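You operate a simulated robot arm through the tools that you are given. There is no shell and no other tool.

The job below is to be done with a simulated robot arm. You get a single attempt, and the scene is never put back.

## Task
Staple one pull tab on the small black rack's grade 8 filter.
Fine: it goes back to its slot; the slide ends drawn back. Set down upright: what you pick out.

Only the result counts: the job must be done as asked and must still hold three seconds after the hand-in. Knocking over, shifting, dropping, spilling or breaking anything else fails it.

## Robot
A 6-joint arm with a two-finger parallel gripper, fixed in place. Base frame: the origin is on the floor under the middle of its stand, x ahead of it, y to its left, z up. Readings come in cm, degrees, newtons and seconds.
With the tool pointing down near the work surface it reaches from about 32 to 70 cm from the base axis. Its first joint turns from -166.0 to 166.0 degrees. Payload 4.1 kg.
The tool frame sits at the grasp point between the pads (the TCP): z along the fingers, y along the line on which they close. The tips reach 2.3 cm beyond it. Largest opening 9.4 cm; finger width 3.8, thickness 1; the body of the gripper, 5.4 by 9.6 cm, starts 3.9 cm behind the TCP.
Orientation is that of the tool frame in the base frame, as [roll, pitch, yaw] about the fixed x, y, z axes, in that order (R = Rz(yaw) Ry(pitch) Rx(roll)). With the fingers straight down and closing along the base's y, the tool's x points along the base's -x, its y along +y and its z along -z.

## Interface
- The arm moves only by the tool jog_arm. Its arguments are lists of equal length, an entry for each row: "fingers": the opening in per cent of the stroke, from 0 (shut) to 100 (fully open); "offset": the shift along the tool's x, y, z in units of 400 mm (1.0 is 400 mm), a list of three; "delta_rot": the turn, a rotation vector about the tool's x, y, z in units of 90 degrees (1.0 is 90 degrees), a list of three. In form: {"fingers": [fingers, ...], "offset": [[dx, dy, dz], ...], "delta_rot": [[wx, wy, wz], ...]}. A call has 1 to 20 rows; each row is the pose to reach, as a shift and turn from the pose commanded when the call began, along the tool's axes at that moment. A call with a number of a shift or a turn outside -1 to 1 is refused whole. Rows are played at 5 a second. More than 5 cm and 8.6 degrees between two rows, or a gripper value outside its range, and nothing of the call is played. Where a pose cannot be reached the arm comes as near as it can. A force on the tool above 40 N (or 10 N above the force at the start of the call, whichever is more), or a blocked arm, ends the call early, and 0.2 s more pass. The fingers move at their own pace (about 4.5 cm/s each) and stop on an object; they squeeze with about 37 N. The grip force told is the motor's: it shows also when the fingers shut on nothing. Time passes only in rows, and 0.2 s behind the last, so rows that repeat a pose let the fingers close. The reply holds the time, the measured pose of the TCP, the force on the tool along the base axes, the opening and the grip force, in the units named above and with some noise, with the torque about the TCP (base axes, N m) and any sound that the robot's microphone picked up.
- Cameras (640 x 400 px; columns grow to the right, rows downward): "scene" is fixed at [4.96, 50.02, 149.53]; the picture's right is [-0.71, -0.70, 0.00], its down [-0.35, 0.35, -0.87] and it looks along [0.61, -0.62, -0.49] (base axes); focal length 305 px, centre (320, 200). "wrist" rides on the gripper at [8.6, 1.6, -7.4] in the tool frame; the picture's right is [-0.18, 0.98, 0.00], its down [-0.58, -0.11, -0.81] and it looks along [-0.79, -0.15, 0.59] (tool axes); focal length 243 px, centre (320, 200). There is no depth. A picture from a camera that has moved, and an enlarged one, comes with that camera's place and axes in the base frame and with its lens.
- camera(camera): a new picture of that camera. No time passes.
- raise_lower(by): slides the trunk up (or, below 0, down) by that many cm; the arm rides with it, the base frame stays. It gives what a move gives, with no picture.
- enlarge(camera, box): a new picture of the part [left, top, right, bottom] of that camera's present view, enlarged. No time passes.
- close_job(): hands the job in; it is judged then, once.

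Nothing tells you positions but the pictures and the camera data. Unless the task says otherwise, let go and move clear before handing in.

The tools are called after "Emit:" by a JSON object that holds its "op" and its "data". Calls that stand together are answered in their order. jog_arm: Moves the arm, as the interface text tells. Its arguments: {"type":"object","properties":{"fingers":{"type":"array","items":{"type":"number"}},"offset":{"type":"array","items":{"type":"array","items":{"type":"number"}}},"delta_rot":{"type":"array","items":{"type":"array","items":{"type":"number"}}}},"required":["fingers","offset","delta_rot"]} The other tools are called the same way: raise_lower (by) moves the trunk up or down; camera (camera) takes a picture; enlarge (camera, box) takes an enlarged picture of a part of a camera's view; close_job () hands the job in.

At the start:

```text
time_s: 0.0
tcp_pos: [28.48, 9.13, 135.2]
orientation: [180.0, 0.0, -179.9]
force: [-0.8, 0.7, -0.4]
torque: [-0.02, -0.02, 0.0]
gripper_width: 9.4
finger_force: 0.0
trunk travel left (down, up): [-52.5, 6.5]
```

scene: 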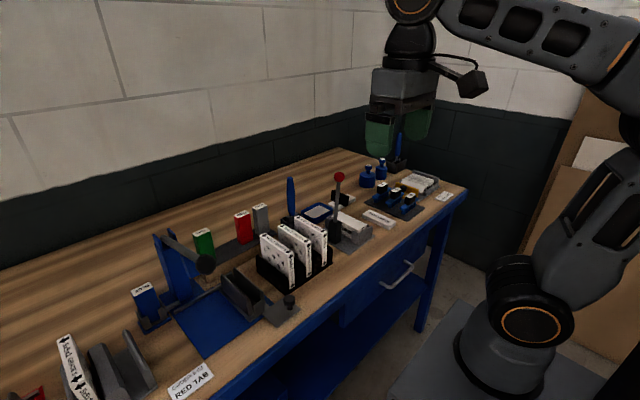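
wrist: 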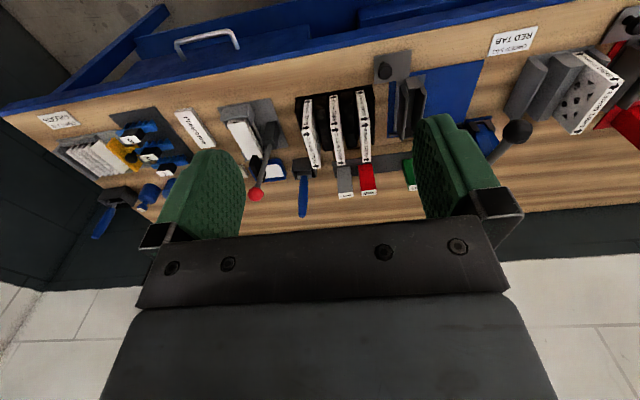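

I see a workbench with a small black rack holding white filters, a stapling fixture, tab cassettes and other items. I'll look closer before moving.

Emit:
{"op": "enlarge", "data": {"camera": "scene", "box": [120, 170, 360, 320]}}

Emit:
{"op": "enlarge", "data": {"camera": "scene", "box": [220, 190, 350, 300]}}

Emit:
{"op": "enlarge", "data": {"camera": "scene", "box": [300, 120, 480, 250]}}

Emit:
{"op": "enlarge", "data": {"camera": "scene", "box": [0, 300, 240, 400]}}

Emit:
{"op": "enlarge", "data": {"camera": "wrist", "box": [280, 20, 480, 220]}}

Emit:
{"op": "enlarge", "data": {"camera": "wrist", "box": [440, 0, 640, 180]}}

Emit:
{"op": "enlarge", "data": {"camera": "wrist", "box": [20, 80, 300, 250]}}

```text
2.67 times, centred on (240, 245) of scene
camera zoom: at [4.96, 50.02, 149.53], right [-0.71, -0.7, 0.0], down [-0.35, 0.35, -0.87], along [0.61, -0.62, -0.49], focal length 814 px, centre (533, 80)
```

zoom: 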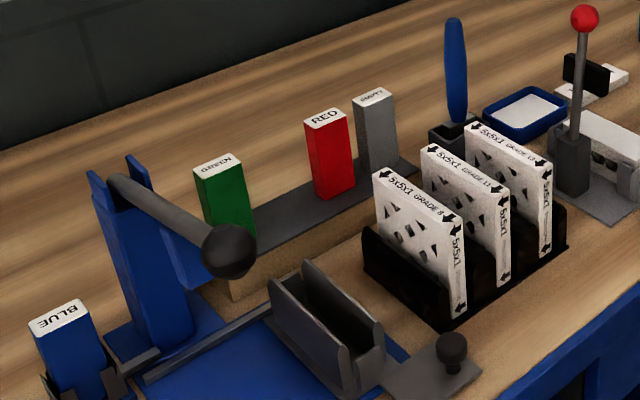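

```text
3.64 times, centred on (285, 245) of scene
camera zoom: at [4.96, 50.02, 149.53], right [-0.71, -0.7, 0.0], down [-0.35, 0.35, -0.87], along [0.61, -0.62, -0.49], focal length 1110 px, centre (447, 36)
```

zoom: 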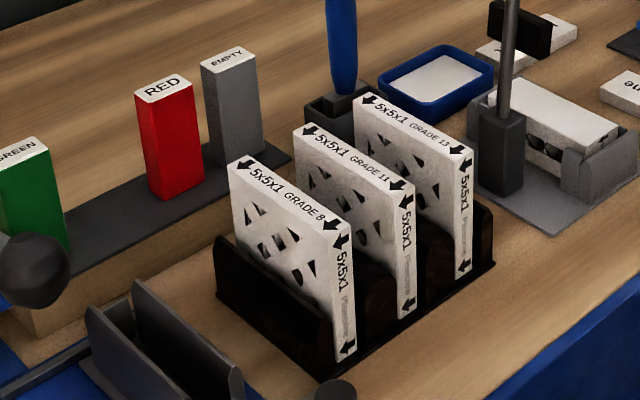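

```text
3.08 times, centred on (390, 185) of scene
camera zoom: at [4.96, 50.02, 149.53], right [-0.71, -0.7, 0.0], down [-0.35, 0.35, -0.87], along [0.61, -0.62, -0.49], focal length 939 px, centre (105, 246)
```

zoom: 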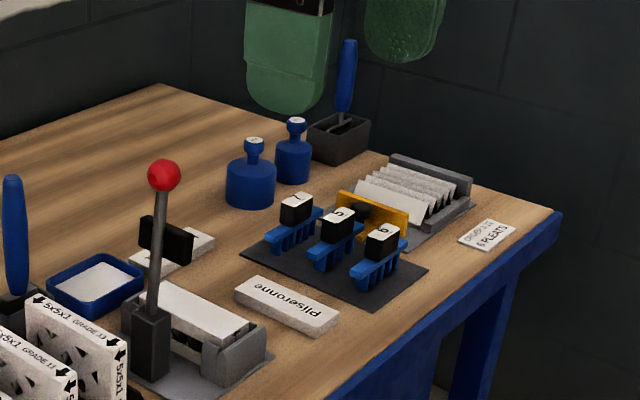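

```text
2.67 times, centred on (120, 350) of scene
camera zoom: at [4.96, 50.02, 149.53], right [-0.71, -0.7, 0.0], down [-0.35, 0.35, -0.87], along [0.61, -0.62, -0.49], focal length 814 px, centre (853, -200)
```

zoom: 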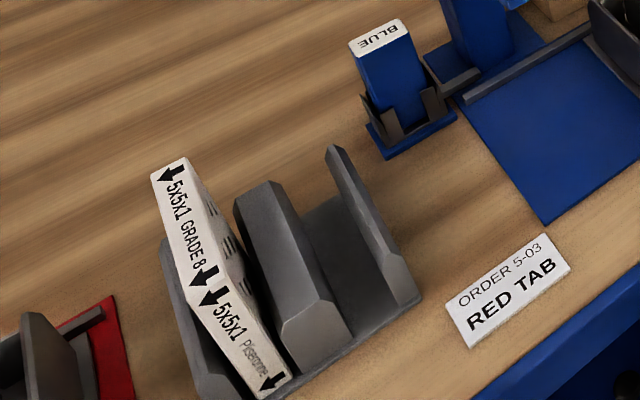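

```text
2.00 times, centred on (380, 120) of wrist
camera zoom: at [19.67, 10.64, 142.63], right [0.18, 0.98, 0.0], down [0.58, -0.11, 0.81], along [0.79, -0.15, -0.59], focal length 485 px, centre (200, 360)
```

zoom: 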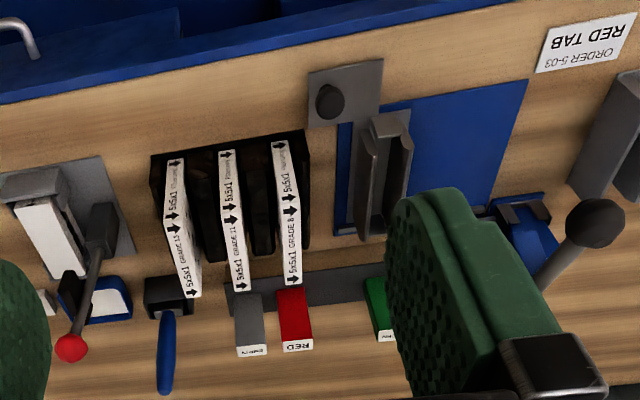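

```text
2.22 times, centred on (540, 90) of wrist
camera zoom: at [19.67, 10.64, 142.63], right [0.18, 0.98, 0.0], down [0.58, -0.11, 0.81], along [0.79, -0.15, -0.59], focal length 539 px, centre (-169, 444)
```

zoom: 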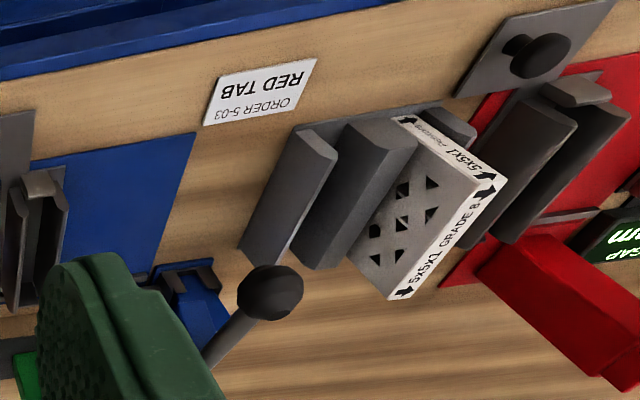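

```text
2.29 times, centred on (160, 165) of wrist
camera zoom: at [19.67, 10.64, 142.63], right [0.18, 0.98, 0.0], down [0.58, -0.11, 0.81], along [0.79, -0.15, -0.59], focal length 555 px, centre (686, 280)
```

zoom: 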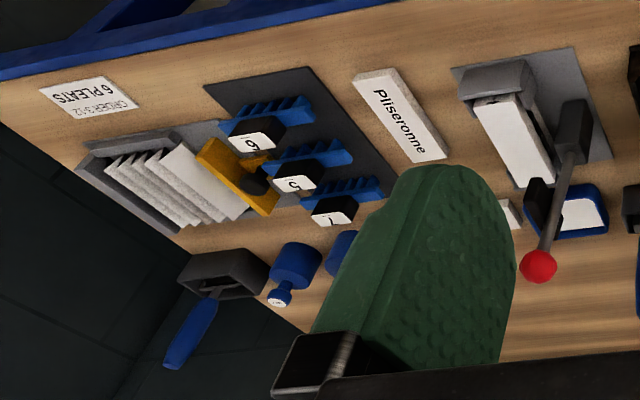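

The table top seems to be at z≈90. The black rack's grade 8 filter sits around (55.6, 13.8), and the blue stapler and its slide are to its left. An order card reads "RED TAB". I'll shift the wrist camera left at this height to look at the stapler.

Emit:
{"op": "jog_arm", "data": {"fingers": [100, 100, 100, 100, 100], "offset": [[0, 0.1, 0], [0, 0.2, 0], [0, 0.3, 0], [0, 0.4, 0], [0, 0.45, 0]], "delta_rot": [[0, 0, 0], [0, 0, 0], [0, 0, 0], [0, 0, 0], [0, 0, 0]]}}

```text
time_s: 1.2
tcp_pos: [28.37, 27.17, 135.34]
orientation: [180.0, 0.0, -180.0]
force: [-0.1, -0.5, 0.7]
torque: [0.0, 0.04, -0.03]
gripper_width: 9.41
finger_force: 0.0
trunk travel left (down, up): [-52.5, 6.5]
```

Emit:
{"op": "camera", "data": {"camera": "wrist"}}

Emit:
{"op": "enlarge", "data": {"camera": "wrist", "box": [240, 20, 440, 220]}}

Emit:
{"op": "enlarge", "data": {"camera": "wrist", "box": [400, 20, 640, 220]}}

Emit:
{"op": "camera", "data": {"camera": "scene"}}

```text
taken
camera wrist: at [19.74, 28.72, 142.66], right [0.18, 0.98, 0.0], down [0.58, -0.11, 0.81], along [0.79, -0.15, -0.59], focal length 243 px, centre (320, 200)
```

wrist: 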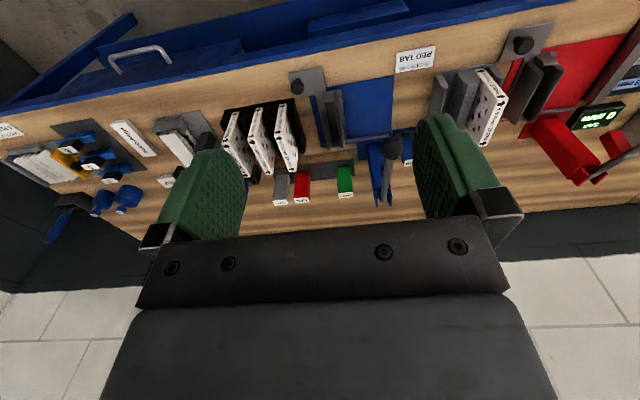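

```text
2.00 times, centred on (340, 120) of wrist
camera zoom: at [19.74, 28.72, 142.66], right [0.18, 0.98, 0.0], down [0.58, -0.11, 0.81], along [0.79, -0.15, -0.59], focal length 485 px, centre (280, 360)
```

zoom: 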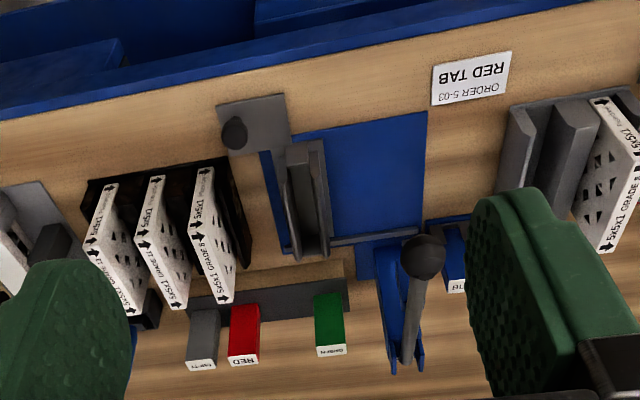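

```text
2.00 times, centred on (520, 120) of wrist
camera zoom: at [19.74, 28.72, 142.66], right [0.18, 0.98, 0.0], down [0.58, -0.11, 0.81], along [0.79, -0.15, -0.59], focal length 485 px, centre (-80, 360)
```

zoom: 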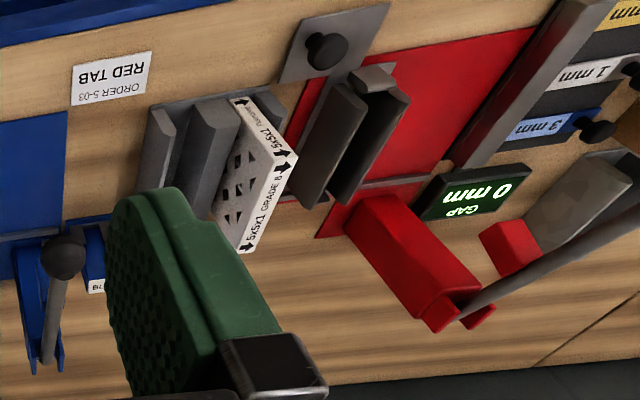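

```text
taken
```

scene: 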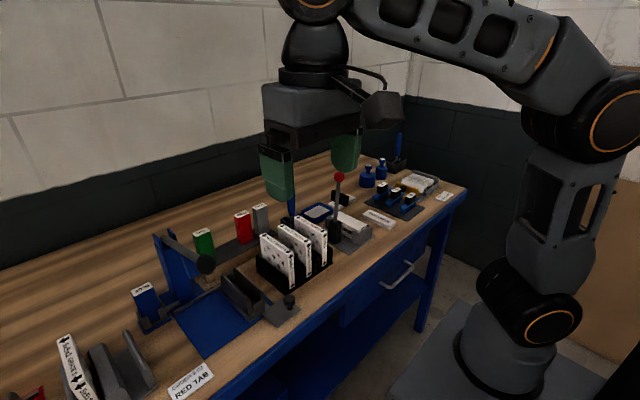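

I'm seeing the slide carriage with its knob, and the BLUE cassette seated beside the stapler upright. I'll zoom in on those details.

Emit:
{"op": "enlarge", "data": {"camera": "scene", "box": [125, 220, 225, 340]}}

Emit:
{"op": "enlarge", "data": {"camera": "scene", "box": [190, 240, 310, 330]}}

Emit:
{"op": "enlarge", "data": {"camera": "wrist", "box": [280, 60, 430, 210]}}

Emit:
{"op": "enlarge", "data": {"camera": "wrist", "box": [360, 120, 430, 210]}}

```text
3.33 times, centred on (175, 280) of scene
camera zoom: at [4.96, 50.02, 149.53], right [-0.71, -0.7, 0.0], down [-0.35, 0.35, -0.87], along [0.61, -0.62, -0.49], focal length 1017 px, centre (803, -67)
```

zoom: 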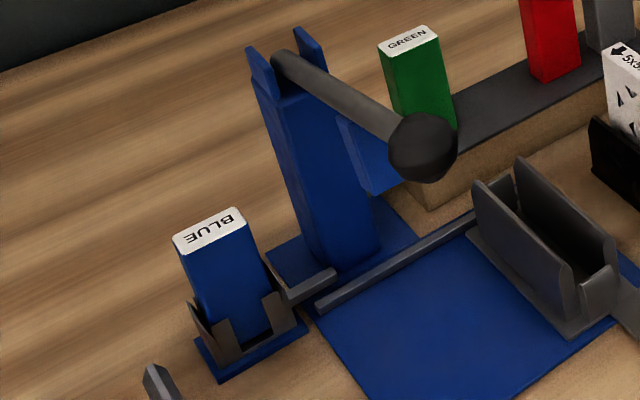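

```text
4.44 times, centred on (250, 285) of scene
camera zoom: at [4.96, 50.02, 149.53], right [-0.71, -0.7, 0.0], down [-0.35, 0.35, -0.87], along [0.61, -0.62, -0.49], focal length 1356 px, centre (631, -178)
```

zoom: 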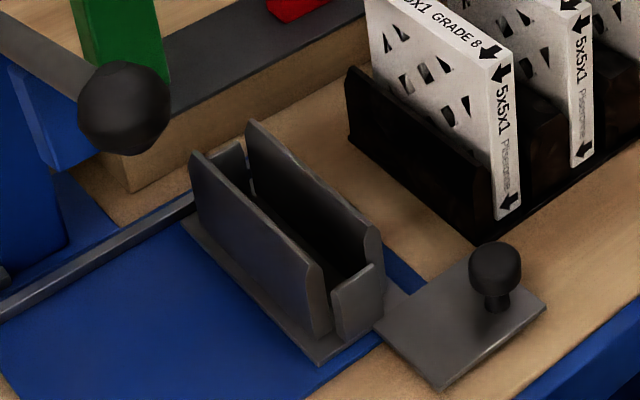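

```text
2.67 times, centred on (355, 135) of wrist
camera zoom: at [19.74, 28.72, 142.66], right [0.18, 0.98, 0.0], down [0.58, -0.11, 0.81], along [0.79, -0.15, -0.59], focal length 647 px, centre (227, 373)
```

zoom: 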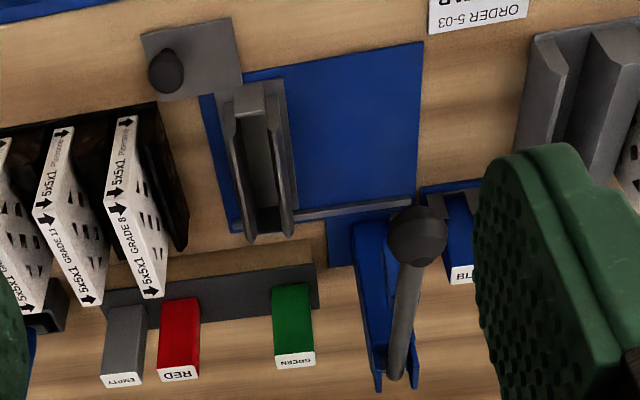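

```text
4.44 times, centred on (395, 165) of wrist
camera zoom: at [19.74, 28.72, 142.66], right [0.18, 0.98, 0.0], down [0.58, -0.11, 0.81], along [0.79, -0.15, -0.59], focal length 1078 px, centre (-13, 356)
```

zoom: 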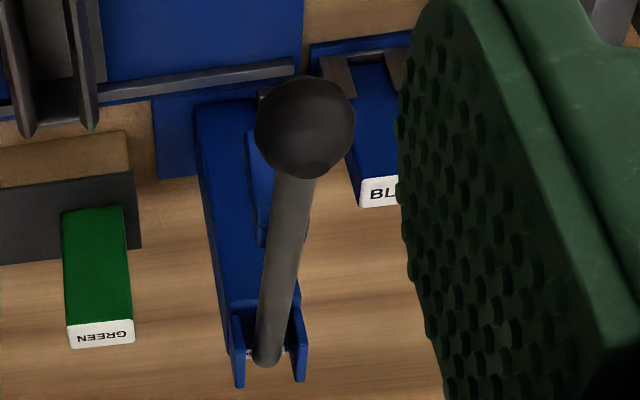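

The BLUE cassette seems to sit in the stapler's feed seat, and RED is on the shelf at the back. I'll move lower and further left for a closer view.

Emit:
{"op": "jog_arm", "data": {"fingers": [100, 100, 100, 100, 100, 100], "offset": [[-0.0275, 0.09, 0.06], [-0.055, 0.18, 0.12], [-0.0825, 0.27, 0.18], [-0.11, 0.36, 0.25], [-0.1375, 0.45, 0.32], [-0.165, 0.545, 0.3825]], "delta_rot": [[0, 0, 0], [0, 0, 0], [0, 0, 0], [0, 0, 0], [0, 0, 0], [0, 0, 0]]}}

Emit:
{"op": "camera", "data": {"camera": "wrist"}}

Emit:
{"op": "enlarge", "data": {"camera": "wrist", "box": [240, 60, 420, 220]}}

Emit:
{"op": "camera", "data": {"camera": "scene"}}

```text
time_s: 2.6
tcp_pos: [35.08, 49.03, 119.88]
orientation: [180.0, 0.0, -180.0]
force: [-0.6, 0.3, 0.0]
torque: [0.01, 0.02, -0.03]
gripper_width: 9.41
finger_force: 0.1
trunk travel left (down, up): [-52.5, 6.5]
```

```text
taken
camera wrist: at [26.36, 50.65, 127.25], right [0.18, 0.98, 0.0], down [0.58, -0.11, 0.81], along [0.79, -0.15, -0.59], focal length 243 px, centre (320, 200)
```

wrist: 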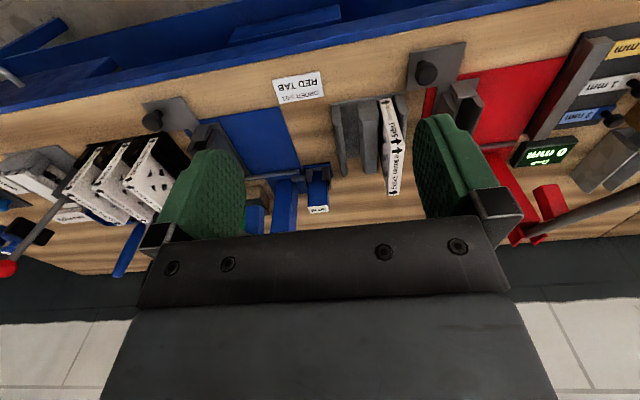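

```text
2.50 times, centred on (330, 140) of wrist
camera zoom: at [26.36, 50.65, 127.25], right [0.18, 0.98, 0.0], down [0.58, -0.11, 0.81], along [0.79, -0.15, -0.59], focal length 606 px, centre (295, 350)
```

zoom: 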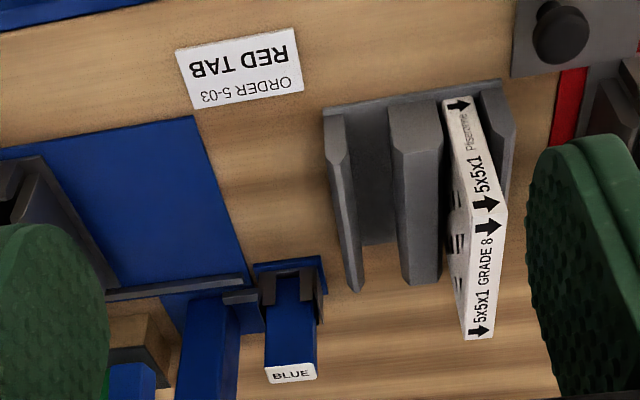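

```text
taken
```

scene: 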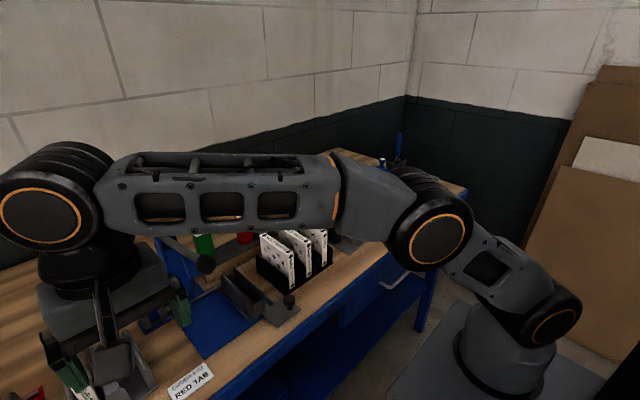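

The wrist picture is upside down: the top is nearest to the robot and steepest. BLUE's top is near (64, 43, 101.6), and the lever ball is near (47, 35, 113.5). Next I'll get closer, steeper views of the BLUE seat and the stapler.

Emit:
{"op": "jog_arm", "data": {"fingers": [100, 100, 100, 100, 100], "offset": [[0, 0, -0.1], [-0.09, -0.02, -0.16], [-0.18, -0.04, -0.16], [-0.27, -0.07, -0.16], [-0.37, -0.1, -0.16]], "delta_rot": [[0, 0, 0], [0, 0, 0], [0, 0, 0], [0, 0, 0], [0, 0, 0]]}}

Emit:
{"op": "camera", "data": {"camera": "wrist"}}

Emit:
{"op": "enlarge", "data": {"camera": "wrist", "box": [180, 20, 380, 180]}}

Emit:
{"op": "camera", "data": {"camera": "scene"}}

```text
time_s: 3.8
tcp_pos: [42.98, 42.89, 123.89]
orientation: [-180.0, 0.0, -180.0]
force: [0.0, -0.2, 0.3]
torque: [0.01, -0.02, 0.01]
gripper_width: 9.39
finger_force: 0.0
out of reach, approached as far as the arm can: row 2, 3, 4, 5
trunk travel left (down, up): [-52.5, 6.5]
```

```text
taken
camera wrist: at [34.35, 44.55, 131.37], right [0.18, 0.98, 0.0], down [0.58, -0.11, 0.81], along [0.79, -0.15, -0.59], focal length 243 px, centre (320, 200)
```

wrist: 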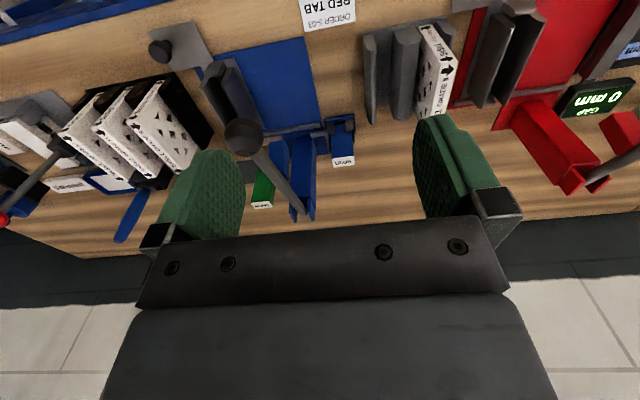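

```text
2.50 times, centred on (280, 100) of wrist
camera zoom: at [34.35, 44.55, 131.37], right [0.18, 0.98, 0.0], down [0.58, -0.11, 0.81], along [0.79, -0.15, -0.59], focal length 606 px, centre (420, 450)
```

zoom: 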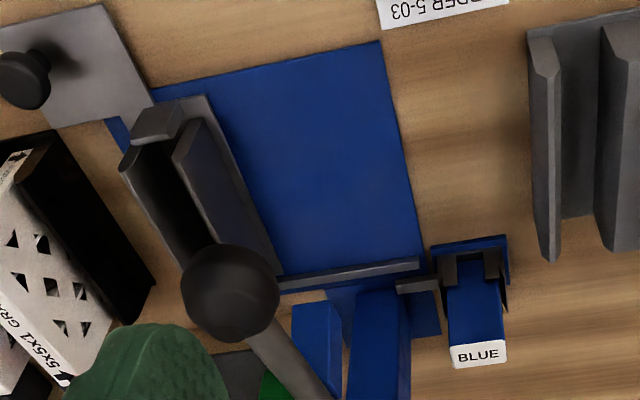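

```text
taken
```

scene: 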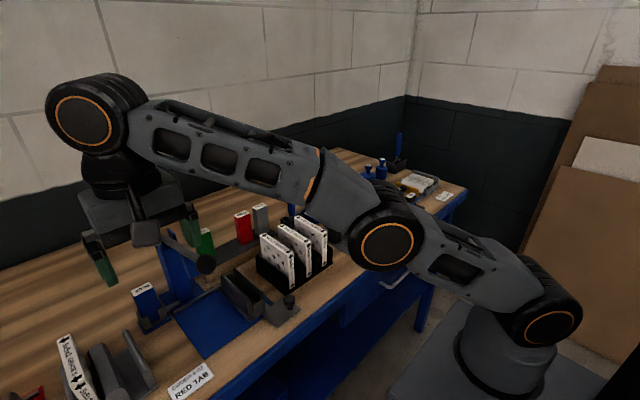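

The arm stops at about 61 cm radius at this height, and BLUE is 77 cm out, so reaching it will need a tilted tool. First I'll look closely at the nest and knob, then at the shelf with RED.

Emit:
{"op": "jog_arm", "data": {"fingers": [100, 100, 100, 100, 100], "offset": [[0.05, -0.09, 0], [0.1, -0.18, 0], [0.1, -0.28, 0], [0.1, -0.38, 0.03], [0.1, -0.45, 0.09]], "delta_rot": [[0, 0, 0], [0, 0, 0], [0, 0, 0], [0, 0, 0], [0, 0, 0]]}}

Emit:
{"op": "camera", "data": {"camera": "wrist"}}

Emit:
{"op": "enlarge", "data": {"camera": "wrist", "box": [200, 0, 440, 200]}}

Emit:
{"op": "camera", "data": {"camera": "scene"}}

```text
time_s: 5.0
tcp_pos: [39.14, 25.0, 120.2]
orientation: [-180.0, 0.0, -180.0]
force: [0.0, 0.4, 0.0]
torque: [-0.01, -0.04, -0.01]
gripper_width: 9.41
finger_force: 0.0
trunk travel left (down, up): [-52.5, 6.5]
```

```text
taken
camera wrist: at [30.32, 26.57, 127.68], right [0.18, 0.98, 0.0], down [0.58, -0.11, 0.81], along [0.79, -0.15, -0.59], focal length 243 px, centre (320, 200)
```

wrist: 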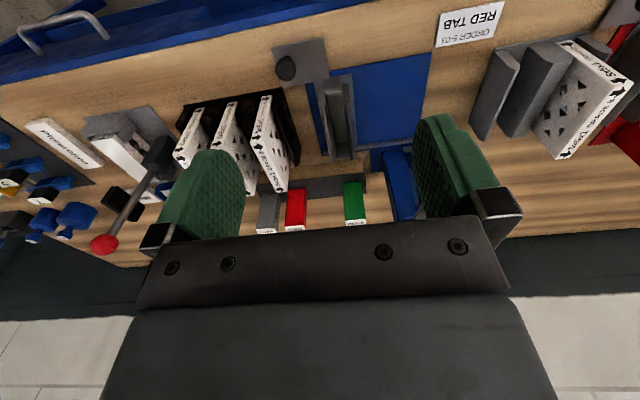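

```text
2.00 times, centred on (320, 100) of wrist
camera zoom: at [30.32, 26.57, 127.68], right [0.18, 0.98, 0.0], down [0.58, -0.11, 0.81], along [0.79, -0.15, -0.59], focal length 485 px, centre (320, 400)
```

zoom: 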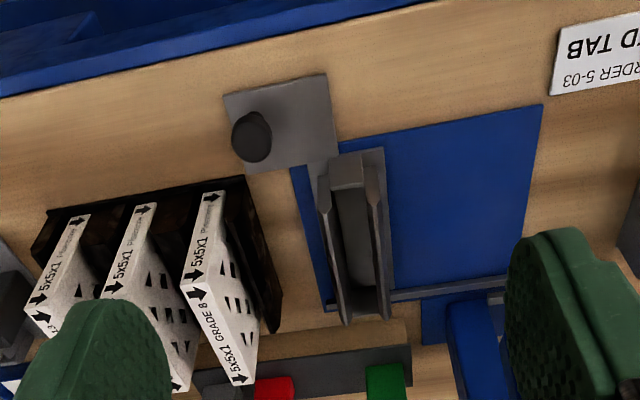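

```text
taken
```

scene: 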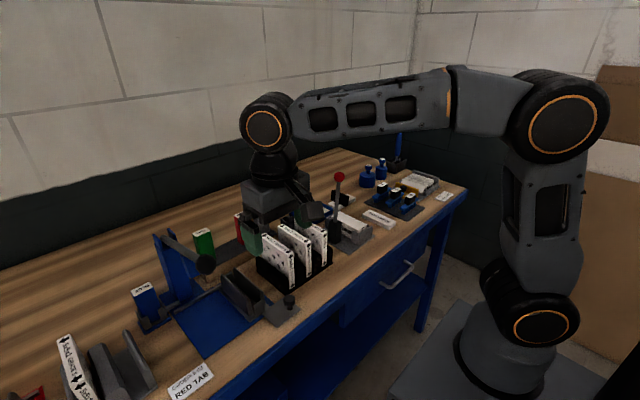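

Emit:
{"op": "enlarge", "data": {"camera": "wrist", "box": [260, 30, 400, 170]}}

Emit:
{"op": "enlarge", "data": {"camera": "wrist", "box": [170, 80, 310, 220]}}

Emit:
{"op": "enlarge", "data": {"camera": "scene", "box": [215, 255, 305, 335]}}

Emit:
{"op": "enlarge", "data": {"camera": "scene", "box": [125, 220, 215, 340]}}

Emit:
{"op": "enlarge", "data": {"camera": "scene", "box": [140, 225, 225, 295]}}

```text
2.86 times, centred on (330, 100) of wrist
camera zoom: at [30.32, 26.57, 127.68], right [0.18, 0.98, 0.0], down [0.58, -0.11, 0.81], along [0.79, -0.15, -0.59], focal length 693 px, centre (291, 486)
```

zoom: 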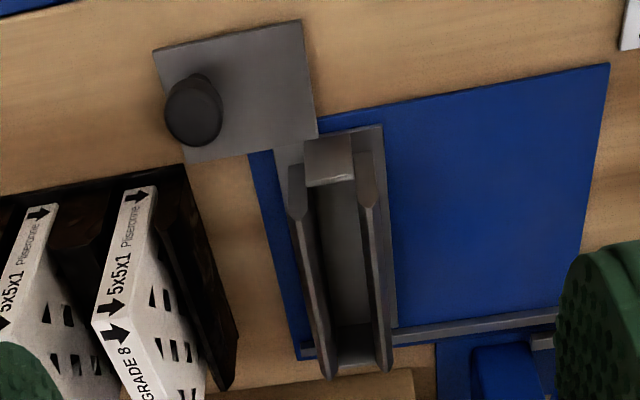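

```text
2.86 times, centred on (240, 150) of wrist
camera zoom: at [30.32, 26.57, 127.68], right [0.18, 0.98, 0.0], down [0.58, -0.11, 0.81], along [0.79, -0.15, -0.59], focal length 693 px, centre (549, 343)
```

zoom: 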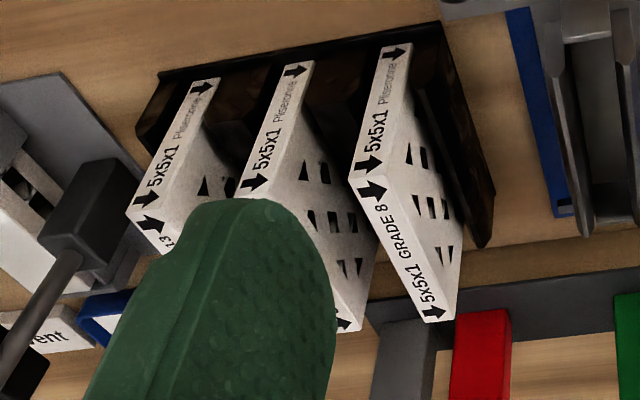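

```text
5.00 times, centred on (260, 295) of scene
camera zoom: at [4.96, 50.02, 149.53], right [-0.71, -0.7, 0.0], down [-0.35, 0.35, -0.87], along [0.61, -0.62, -0.49], focal length 1526 px, centre (620, -275)
```

zoom: 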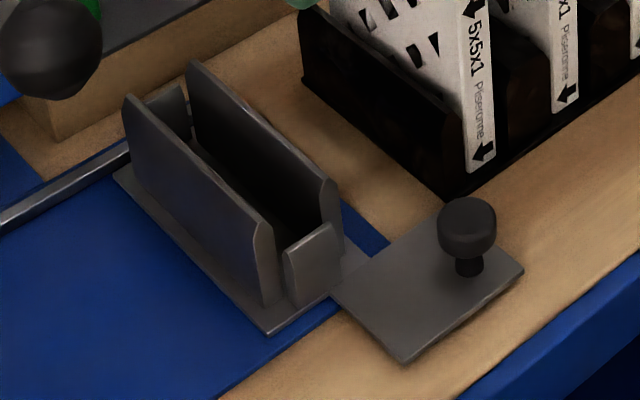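

```text
3.33 times, centred on (170, 280) of scene
camera zoom: at [4.96, 50.02, 149.53], right [-0.71, -0.7, 0.0], down [-0.35, 0.35, -0.87], along [0.61, -0.62, -0.49], focal length 1017 px, centre (820, -67)
```

zoom: 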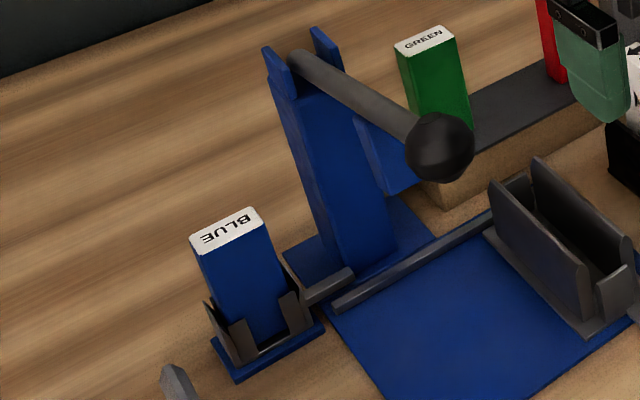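

```text
5.71 times, centred on (182, 260) of scene
camera zoom: at [4.96, 50.02, 149.53], right [-0.71, -0.7, 0.0], down [-0.35, 0.35, -0.87], along [0.61, -0.62, -0.49], focal length 1744 px, centre (1106, -143)
```

zoom: 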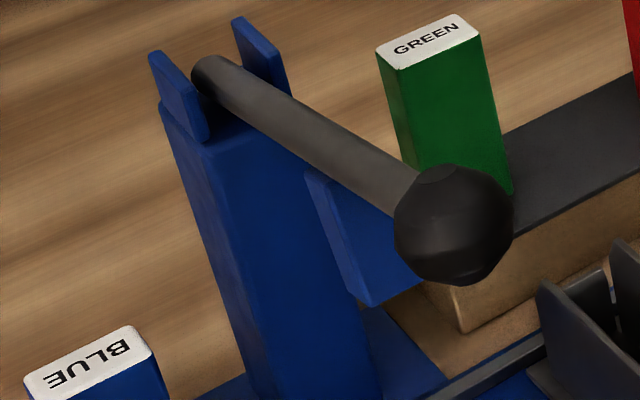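

I now have a good picture of the nest at about (55.2, 25.0), the knob at (44.8, 19.3, z 95) and the grade 8 filter centred near (55.4, 14.1) with its top at 102.6. Next I'll look at the shelf with RED.

Emit:
{"op": "jog_arm", "data": {"fingers": [100, 100, 100, 100], "offset": [[-0.08, -0.08, 0.0], [-0.17, -0.15, 0.0], [-0.25, -0.22, 0.0], [-0.3, -0.22, 0.0]], "delta_rot": [[0, 0, 0], [0, 0, 0], [0, 0, 0], [0, 0, 0]]}}

Emit:
{"op": "camera", "data": {"camera": "wrist"}}

Emit:
{"op": "enlarge", "data": {"camera": "wrist", "box": [220, 60, 420, 220]}}

Emit:
{"op": "camera", "data": {"camera": "scene"}}

```text
time_s: 6.0
tcp_pos: [51.22, 16.09, 120.27]
orientation: [-180.0, 0.0, 180.0]
force: [0.0, -0.4, 0.1]
torque: [0.03, -0.01, 0.0]
gripper_width: 9.38
finger_force: 0.1
trunk travel left (down, up): [-52.5, 6.5]
```

```text
taken
camera wrist: at [42.49, 17.77, 127.68], right [0.18, 0.98, 0.0], down [0.58, -0.11, 0.81], along [0.79, -0.15, -0.59], focal length 243 px, centre (320, 200)
```

wrist: 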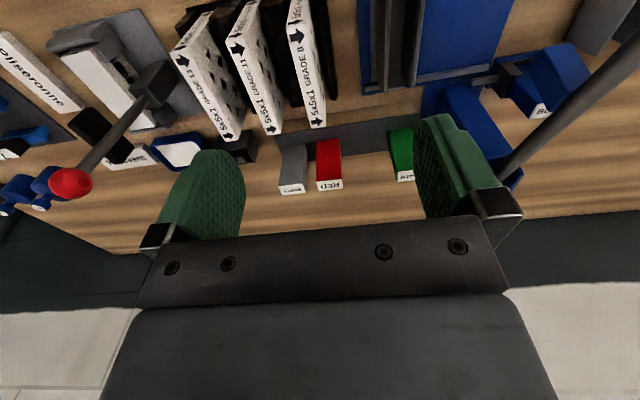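

```text
2.50 times, centred on (320, 140) of wrist
camera zoom: at [42.49, 17.77, 127.68], right [0.18, 0.98, 0.0], down [0.58, -0.11, 0.81], along [0.79, -0.15, -0.59], focal length 606 px, centre (320, 350)
```

zoom: 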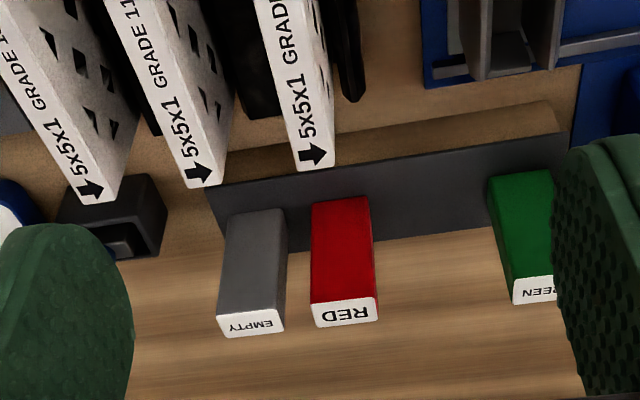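

```text
taken
```

scene: 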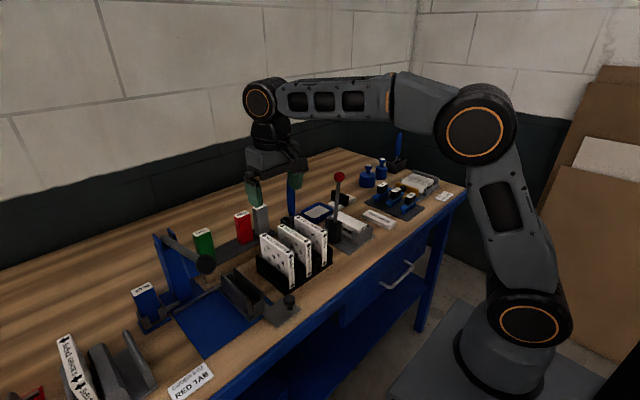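

RED stands on the shelf at about (70.7, 14.0), spanning z 95 to 104. I'll move back to an open area and turn the tool 180° about its axis, so the camera ends up on top when I tilt to horizontal for the BLUE seat.

Emit:
{"op": "jog_arm", "data": {"fingers": [100, 100, 100, 100, 100, 100, 100], "offset": [[0.05, 0.1, 0.0], [0.1, 0.2, 0.0], [0.15, 0.3, 0.0], [0.2, 0.4, 0.0], [0.25, 0.5, 0.0], [0.3, 0.6, 0.0], [0.33, 0.6975, 0.0]], "delta_rot": [[0, 0, 0], [0, 0, 0], [0, 0, 0], [0, 0, 0], [0, 0, 0], [0, 0, 0], [0, 0, 0]]}}

Emit:
{"op": "jog_arm", "data": {"fingers": [100, 100, 100, 100, 100, 100, 100, 100, 100, 100, 100, 100], "offset": [[0, 0, 0], [0, 0, 0], [0, 0, 0], [0, 0, 0], [0, 0, 0], [0, 0, 0], [0, 0, 0], [0, 0, 0], [0, 0, 0], [0, 0, 0], [0, 0, 0], [0, 0, 0]], "delta_rot": [[0, 0, 0.0833], [0, 0, 0.1667], [0, 0, 0.25], [0, 0, 0.3333], [0, 0, 0.4167], [0, 0, 0.5], [0, 0, 0.5833], [0, 0, 0.6667], [0, 0, 0.75], [0, 0, 0.8333], [0, 0, 0.9167], [0, 0, 1.0]]}}

```text
time_s: 7.6
tcp_pos: [37.96, 44.26, 120.35]
orientation: [-179.8, 0.0, 180.0]
force: [0.2, 0.5, -0.2]
torque: [-0.01, -0.01, -0.04]
gripper_width: 9.4
finger_force: 0.0
trunk travel left (down, up): [-52.5, 6.5]
```

```text
time_s: 10.2
tcp_pos: [37.88, 44.04, 120.24]
orientation: [180.0, 0.0, 89.8]
force: [-0.4, 0.3, 0.0]
torque: [0.01, 0.0, 0.01]
gripper_width: 9.4
finger_force: 0.0
trunk travel left (down, up): [-52.5, 6.5]
```

The first quarter turn worked, so I'll do the second.

Emit:
{"op": "jog_arm", "data": {"fingers": [100, 100, 100, 100, 100, 100, 100, 100, 100, 100, 100, 100], "offset": [[0, 0, 0], [0, 0, 0], [0, 0, 0], [0, 0, 0], [0, 0, 0], [0, 0, 0], [0, 0, 0], [0, 0, 0], [0, 0, 0], [0, 0, 0], [0, 0, 0], [0, 0, 0]], "delta_rot": [[0, 0, 0.0833], [0, 0, 0.1667], [0, 0, 0.25], [0, 0, 0.3333], [0, 0, 0.4167], [0, 0, 0.5], [0, 0, 0.5833], [0, 0, 0.6667], [0, 0, 0.75], [0, 0, 0.8333], [0, 0, 0.9167], [0, 0, 1.0]]}}

Emit:
{"op": "camera", "data": {"camera": "scene"}}

```text
time_s: 12.8
tcp_pos: [38.79, 43.52, 120.35]
orientation: [-179.9, 0.0, 60.3]
force: [0.5, 0.7, -0.2]
torque: [0.02, 0.01, -0.02]
gripper_width: 9.38
finger_force: 0.0
out of reach, approached as far as the arm can: row 4, 5, 6, 7, 8, 9, 10, 11, 12
trunk travel left (down, up): [-52.5, 6.5]
```

```text
taken
```

scene: 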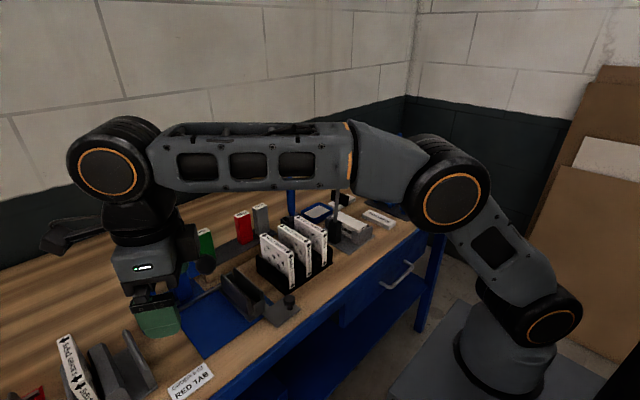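

The last joint hit its limit at yaw 60°. I'll turn back the other way, through 180° and -90°, to reach yaw 0.

Emit:
{"op": "jog_arm", "data": {"fingers": [100, 100, 100, 100, 100, 100, 100, 100, 100, 100, 100, 100], "offset": [[0, 0, 0], [0, 0, 0], [0, 0, 0], [0, 0, 0], [0, 0, 0], [0, 0, 0], [0, 0, 0], [0, 0, 0], [0, 0, 0], [0, 0, 0], [0, 0, 0], [0, 0, 0]], "delta_rot": [[0, 0, -0.0833], [0, 0, -0.1667], [0, 0, -0.25], [0, 0, -0.3333], [0, 0, -0.4167], [0, 0, -0.5], [0, 0, -0.5833], [0, 0, -0.6667], [0, 0, -0.75], [0, 0, -0.8333], [0, 0, -0.9167], [0, 0, -1.0]]}}

```text
time_s: 15.4
tcp_pos: [38.78, 43.43, 120.34]
orientation: [-180.0, -0.2, 150.6]
force: [0.8, -0.1, -0.9]
torque: [-0.04, -0.01, 0.01]
gripper_width: 9.38
finger_force: 0.1
trunk travel left (down, up): [-52.5, 6.5]
```

Emit:
{"op": "jog_arm", "data": {"fingers": [100, 100, 100, 100, 100, 100, 100, 100, 100, 100, 100, 100], "offset": [[0, 0, 0], [0, 0, 0], [0, 0, 0], [0, 0, 0], [0, 0, 0], [0, 0, 0], [0, 0, 0], [0, 0, 0], [0, 0, 0], [0, 0, 0], [0, 0, 0], [0, 0, 0]], "delta_rot": [[0, 0, -0.0833], [0, 0, -0.1667], [0, 0, -0.25], [0, 0, -0.3333], [0, 0, -0.4167], [0, 0, -0.5], [0, 0, -0.5833], [0, 0, -0.6667], [0, 0, -0.75], [0, 0, -0.8333], [0, 0, -0.9167], [0, 0, -1.0]]}}

Emit:
{"op": "jog_arm", "data": {"fingers": [100, 100, 100, 100, 100, 100, 100, 100, 100, 100, 100, 100], "offset": [[0, 0, 0], [0, 0, 0], [0, 0, 0], [0, 0, 0], [0, 0, 0], [0, 0, 0], [0, 0, 0], [0, 0, 0], [0, 0, 0], [0, 0, 0], [0, 0, 0], [0, 0, 0]], "delta_rot": [[0, 0, -0.0833], [0, 0, -0.1667], [0, 0, -0.25], [0, 0, -0.3333], [0, 0, -0.4167], [0, 0, -0.5], [0, 0, -0.5833], [0, 0, -0.6667], [0, 0, -0.75], [0, 0, -0.8333], [0, 0, -0.9167], [0, 0, -1.0]]}}

Emit:
{"op": "camera", "data": {"camera": "scene"}}

```text
time_s: 18.0
tcp_pos: [38.78, 43.46, 120.25]
orientation: [179.9, 0.0, -119.3]
force: [0.3, 0.3, 0.7]
torque: [0.0, -0.01, 0.01]
gripper_width: 9.39
finger_force: 0.1
trunk travel left (down, up): [-52.5, 6.5]
```

```text
time_s: 20.6
tcp_pos: [38.86, 43.49, 120.28]
orientation: [-180.0, 0.2, -29.5]
force: [1.1, -0.1, -0.7]
torque: [-0.04, 0.0, -0.02]
gripper_width: 9.39
finger_force: 0.0
trunk travel left (down, up): [-52.5, 6.5]
```

```text
taken
```

scene: 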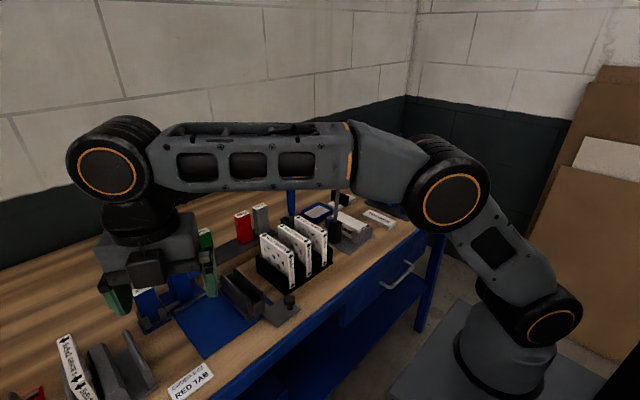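

Emit:
{"op": "jog_arm", "data": {"fingers": [100, 100, 100, 100], "offset": [[0, 0, 0], [0, 0, 0], [0, 0, 0], [0, 0, 0]], "delta_rot": [[0, 0, -0.082], [0, 0, -0.164], [0, 0, -0.246], [0, 0, -0.328]]}}

Emit:
{"op": "jog_arm", "data": {"fingers": [100, 100, 100, 100, 100, 100, 100, 100, 100, 100, 100, 100], "offset": [[0, 0, 0], [0, 0, 0], [0, 0, 0], [0, 0, 0], [0, 0, 0], [0, 0, 0], [0, 0, 0], [0, 0, 0], [0, 0, 0], [0, 0, 0], [0, 0, 0], [0, 0, 0]], "delta_rot": [[0, 0.0833, 0], [0, 0.1667, 0], [0, 0.25, 0], [0, 0.3333, 0], [0, 0.4167, 0], [0, 0.5, 0], [0, 0.5833, 0], [0, 0.6667, 0], [0, 0.75, 0], [0, 0.8333, 0], [0, 0.9167, 0], [0, 1.0, 0]]}}

Emit:
{"op": "camera", "data": {"camera": "scene"}}

Emit:
{"op": "camera", "data": {"camera": "wrist"}}

```text
time_s: 21.6
tcp_pos: [38.8, 43.32, 120.37]
orientation: [-179.9, 0.1, 0.1]
force: [-0.8, 0.7, -0.2]
torque: [0.0, 0.01, 0.01]
gripper_width: 9.42
finger_force: 0.1
trunk travel left (down, up): [-52.5, 6.5]
```

```text
time_s: 24.2
tcp_pos: [38.74, 43.47, 120.39]
orientation: [-69.1, -89.9, -110.8]
force: [-0.3, -0.7, -0.2]
torque: [-0.02, 0.0, 0.01]
gripper_width: 9.42
finger_force: 0.1
trunk travel left (down, up): [-52.5, 6.5]
```

```text
taken
```

scene: 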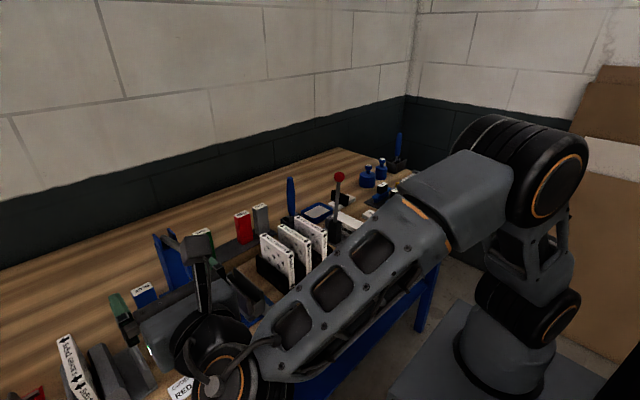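

```text
taken
camera wrist: at [31.28, 41.79, 128.94], right [0.0, -0.98, -0.19], down [-0.81, 0.11, -0.58], along [0.59, 0.15, -0.79], focal length 243 px, centre (320, 200)
```

wrist: 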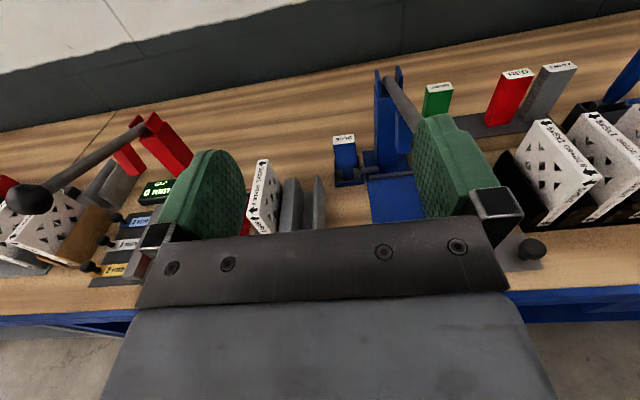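

The tool now points horizontally in +x with the camera on top. I'll zoom in on the BLUE seat.

Emit:
{"op": "enlarge", "data": {"camera": "wrist", "box": [300, 60, 440, 230]}}

Emit:
{"op": "enlarge", "data": {"camera": "wrist", "box": [240, 100, 400, 240]}}

```text
2.35 times, centred on (370, 145) of wrist
camera zoom: at [31.28, 41.79, 128.94], right [0.0, -0.98, -0.19], down [-0.81, 0.11, -0.58], along [0.59, 0.15, -0.79], focal length 571 px, centre (202, 329)
```

zoom: 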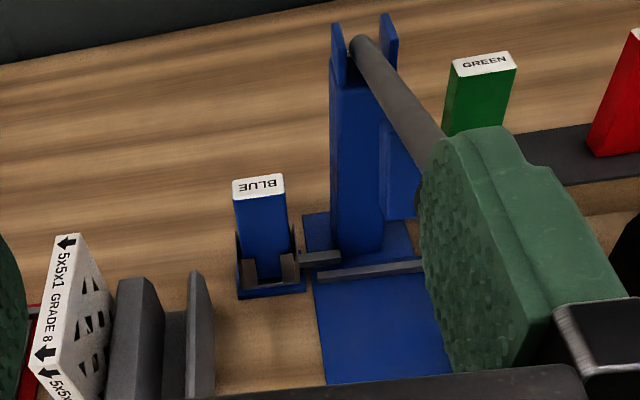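

```text
2.86 times, centred on (320, 170) of wrist
camera zoom: at [31.28, 41.79, 128.94], right [0.0, -0.98, -0.19], down [-0.81, 0.11, -0.58], along [0.59, 0.15, -0.79], focal length 693 px, centre (320, 286)
```

zoom: 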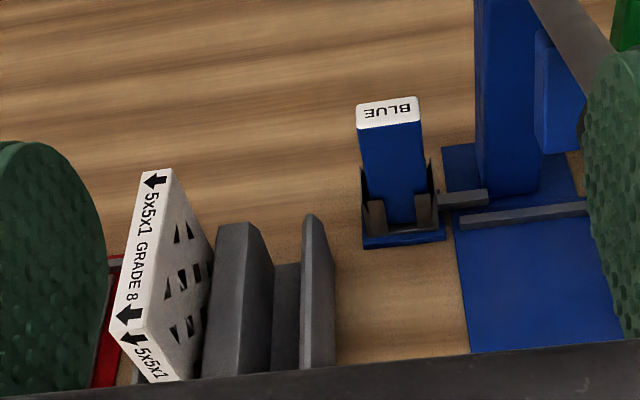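

BLUE sits in a cup with walls up to about z 96.4, so about 5 cm of it is free above. I'll approach along +x at a slightly raised tilt (10° off horizontal), starting with a descent to a standoff.

Emit:
{"op": "jog_arm", "data": {"fingers": [66, 66, 66, 66, 66], "offset": [[-0.08, 0.0, 0.02], [-0.16, 0.004, 0.04], [-0.25, 0.008, 0.06], [-0.33, 0.012, 0.08], [-0.41, 0.013, 0.09]], "delta_rot": [[0, -0.022, 0], [0, -0.044, 0], [0, -0.067, 0], [0, -0.089, 0], [0, -0.111, 0]]}}

Emit:
{"op": "camera", "data": {"camera": "wrist"}}

Emit:
{"op": "camera", "data": {"camera": "scene"}}

```text
time_s: 25.4
tcp_pos: [42.46, 42.98, 103.95]
orientation: [-179.5, -79.9, -0.5]
force: [-0.1, 0.6, -0.8]
torque: [-0.01, -0.02, -0.01]
gripper_width: 6.19
finger_force: 0.1
trunk travel left (down, up): [-52.5, 6.5]
```

```text
taken
camera wrist: at [36.54, 41.23, 113.67], right [-0.03, -0.98, -0.18], down [-0.9, 0.11, -0.43], along [0.44, 0.15, -0.88], focal length 243 px, centre (320, 200)
```

wrist: 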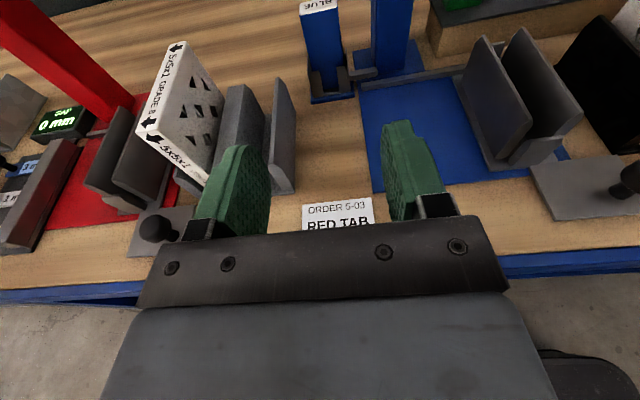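

```text
taken
```

scene: 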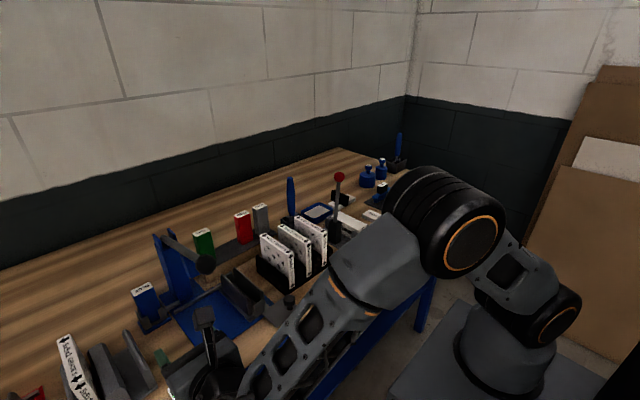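

Emit:
{"op": "jog_arm", "data": {"fingers": [66, 66, 66], "offset": [[-0.019, 0.0, 0.1], [-0.038, 0.0, 0.2], [-0.057, 0.0, 0.302]], "delta_rot": [[0, 0, 0], [0, 0, 0], [0, 0, 0]]}}

Emit:
{"op": "camera", "data": {"camera": "wrist"}}

Emit:
{"op": "enlarge", "data": {"camera": "wrist", "box": [220, 20, 440, 180]}}

Emit:
{"op": "camera", "data": {"camera": "scene"}}

```text
time_s: 26.2
tcp_pos: [53.96, 42.97, 99.42]
orientation: [-179.6, -79.8, -0.5]
force: [0.4, 1.0, -0.5]
torque: [0.01, 0.03, 0.01]
gripper_width: 6.19
finger_force: 0.1
trunk travel left (down, up): [-52.5, 6.5]
```

```text
taken
camera wrist: at [48.08, 41.2, 109.16], right [-0.03, -0.98, -0.18], down [-0.9, 0.11, -0.43], along [0.44, 0.15, -0.88], focal length 243 px, centre (320, 200)
```

wrist: 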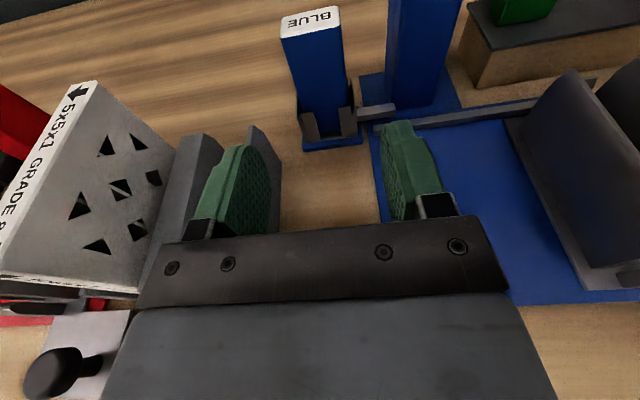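

```text
2.50 times, centred on (330, 100) of wrist
camera zoom: at [48.08, 41.2, 109.16], right [-0.03, -0.98, -0.18], down [-0.9, 0.11, -0.43], along [0.44, 0.15, -0.88], focal length 606 px, centre (295, 450)
```

zoom: 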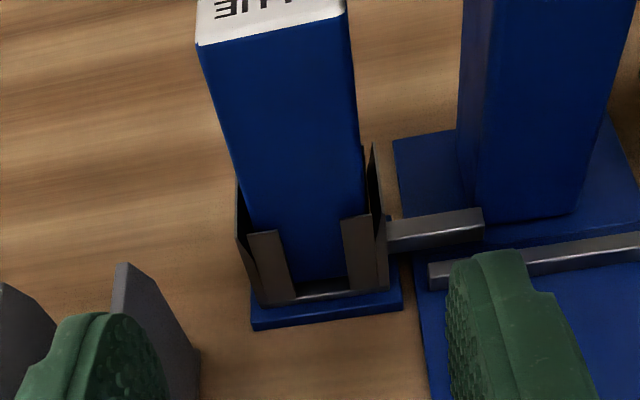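

```text
taken
```

scene: 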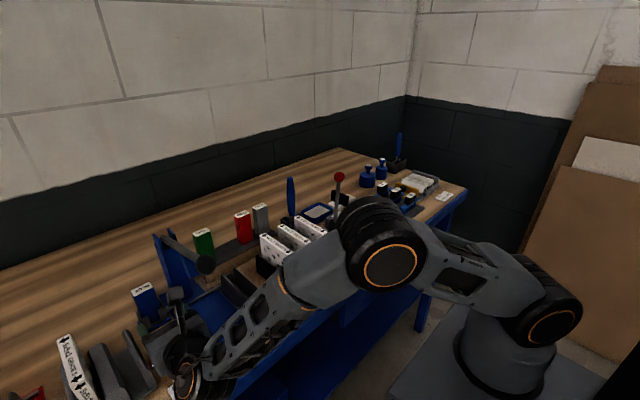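

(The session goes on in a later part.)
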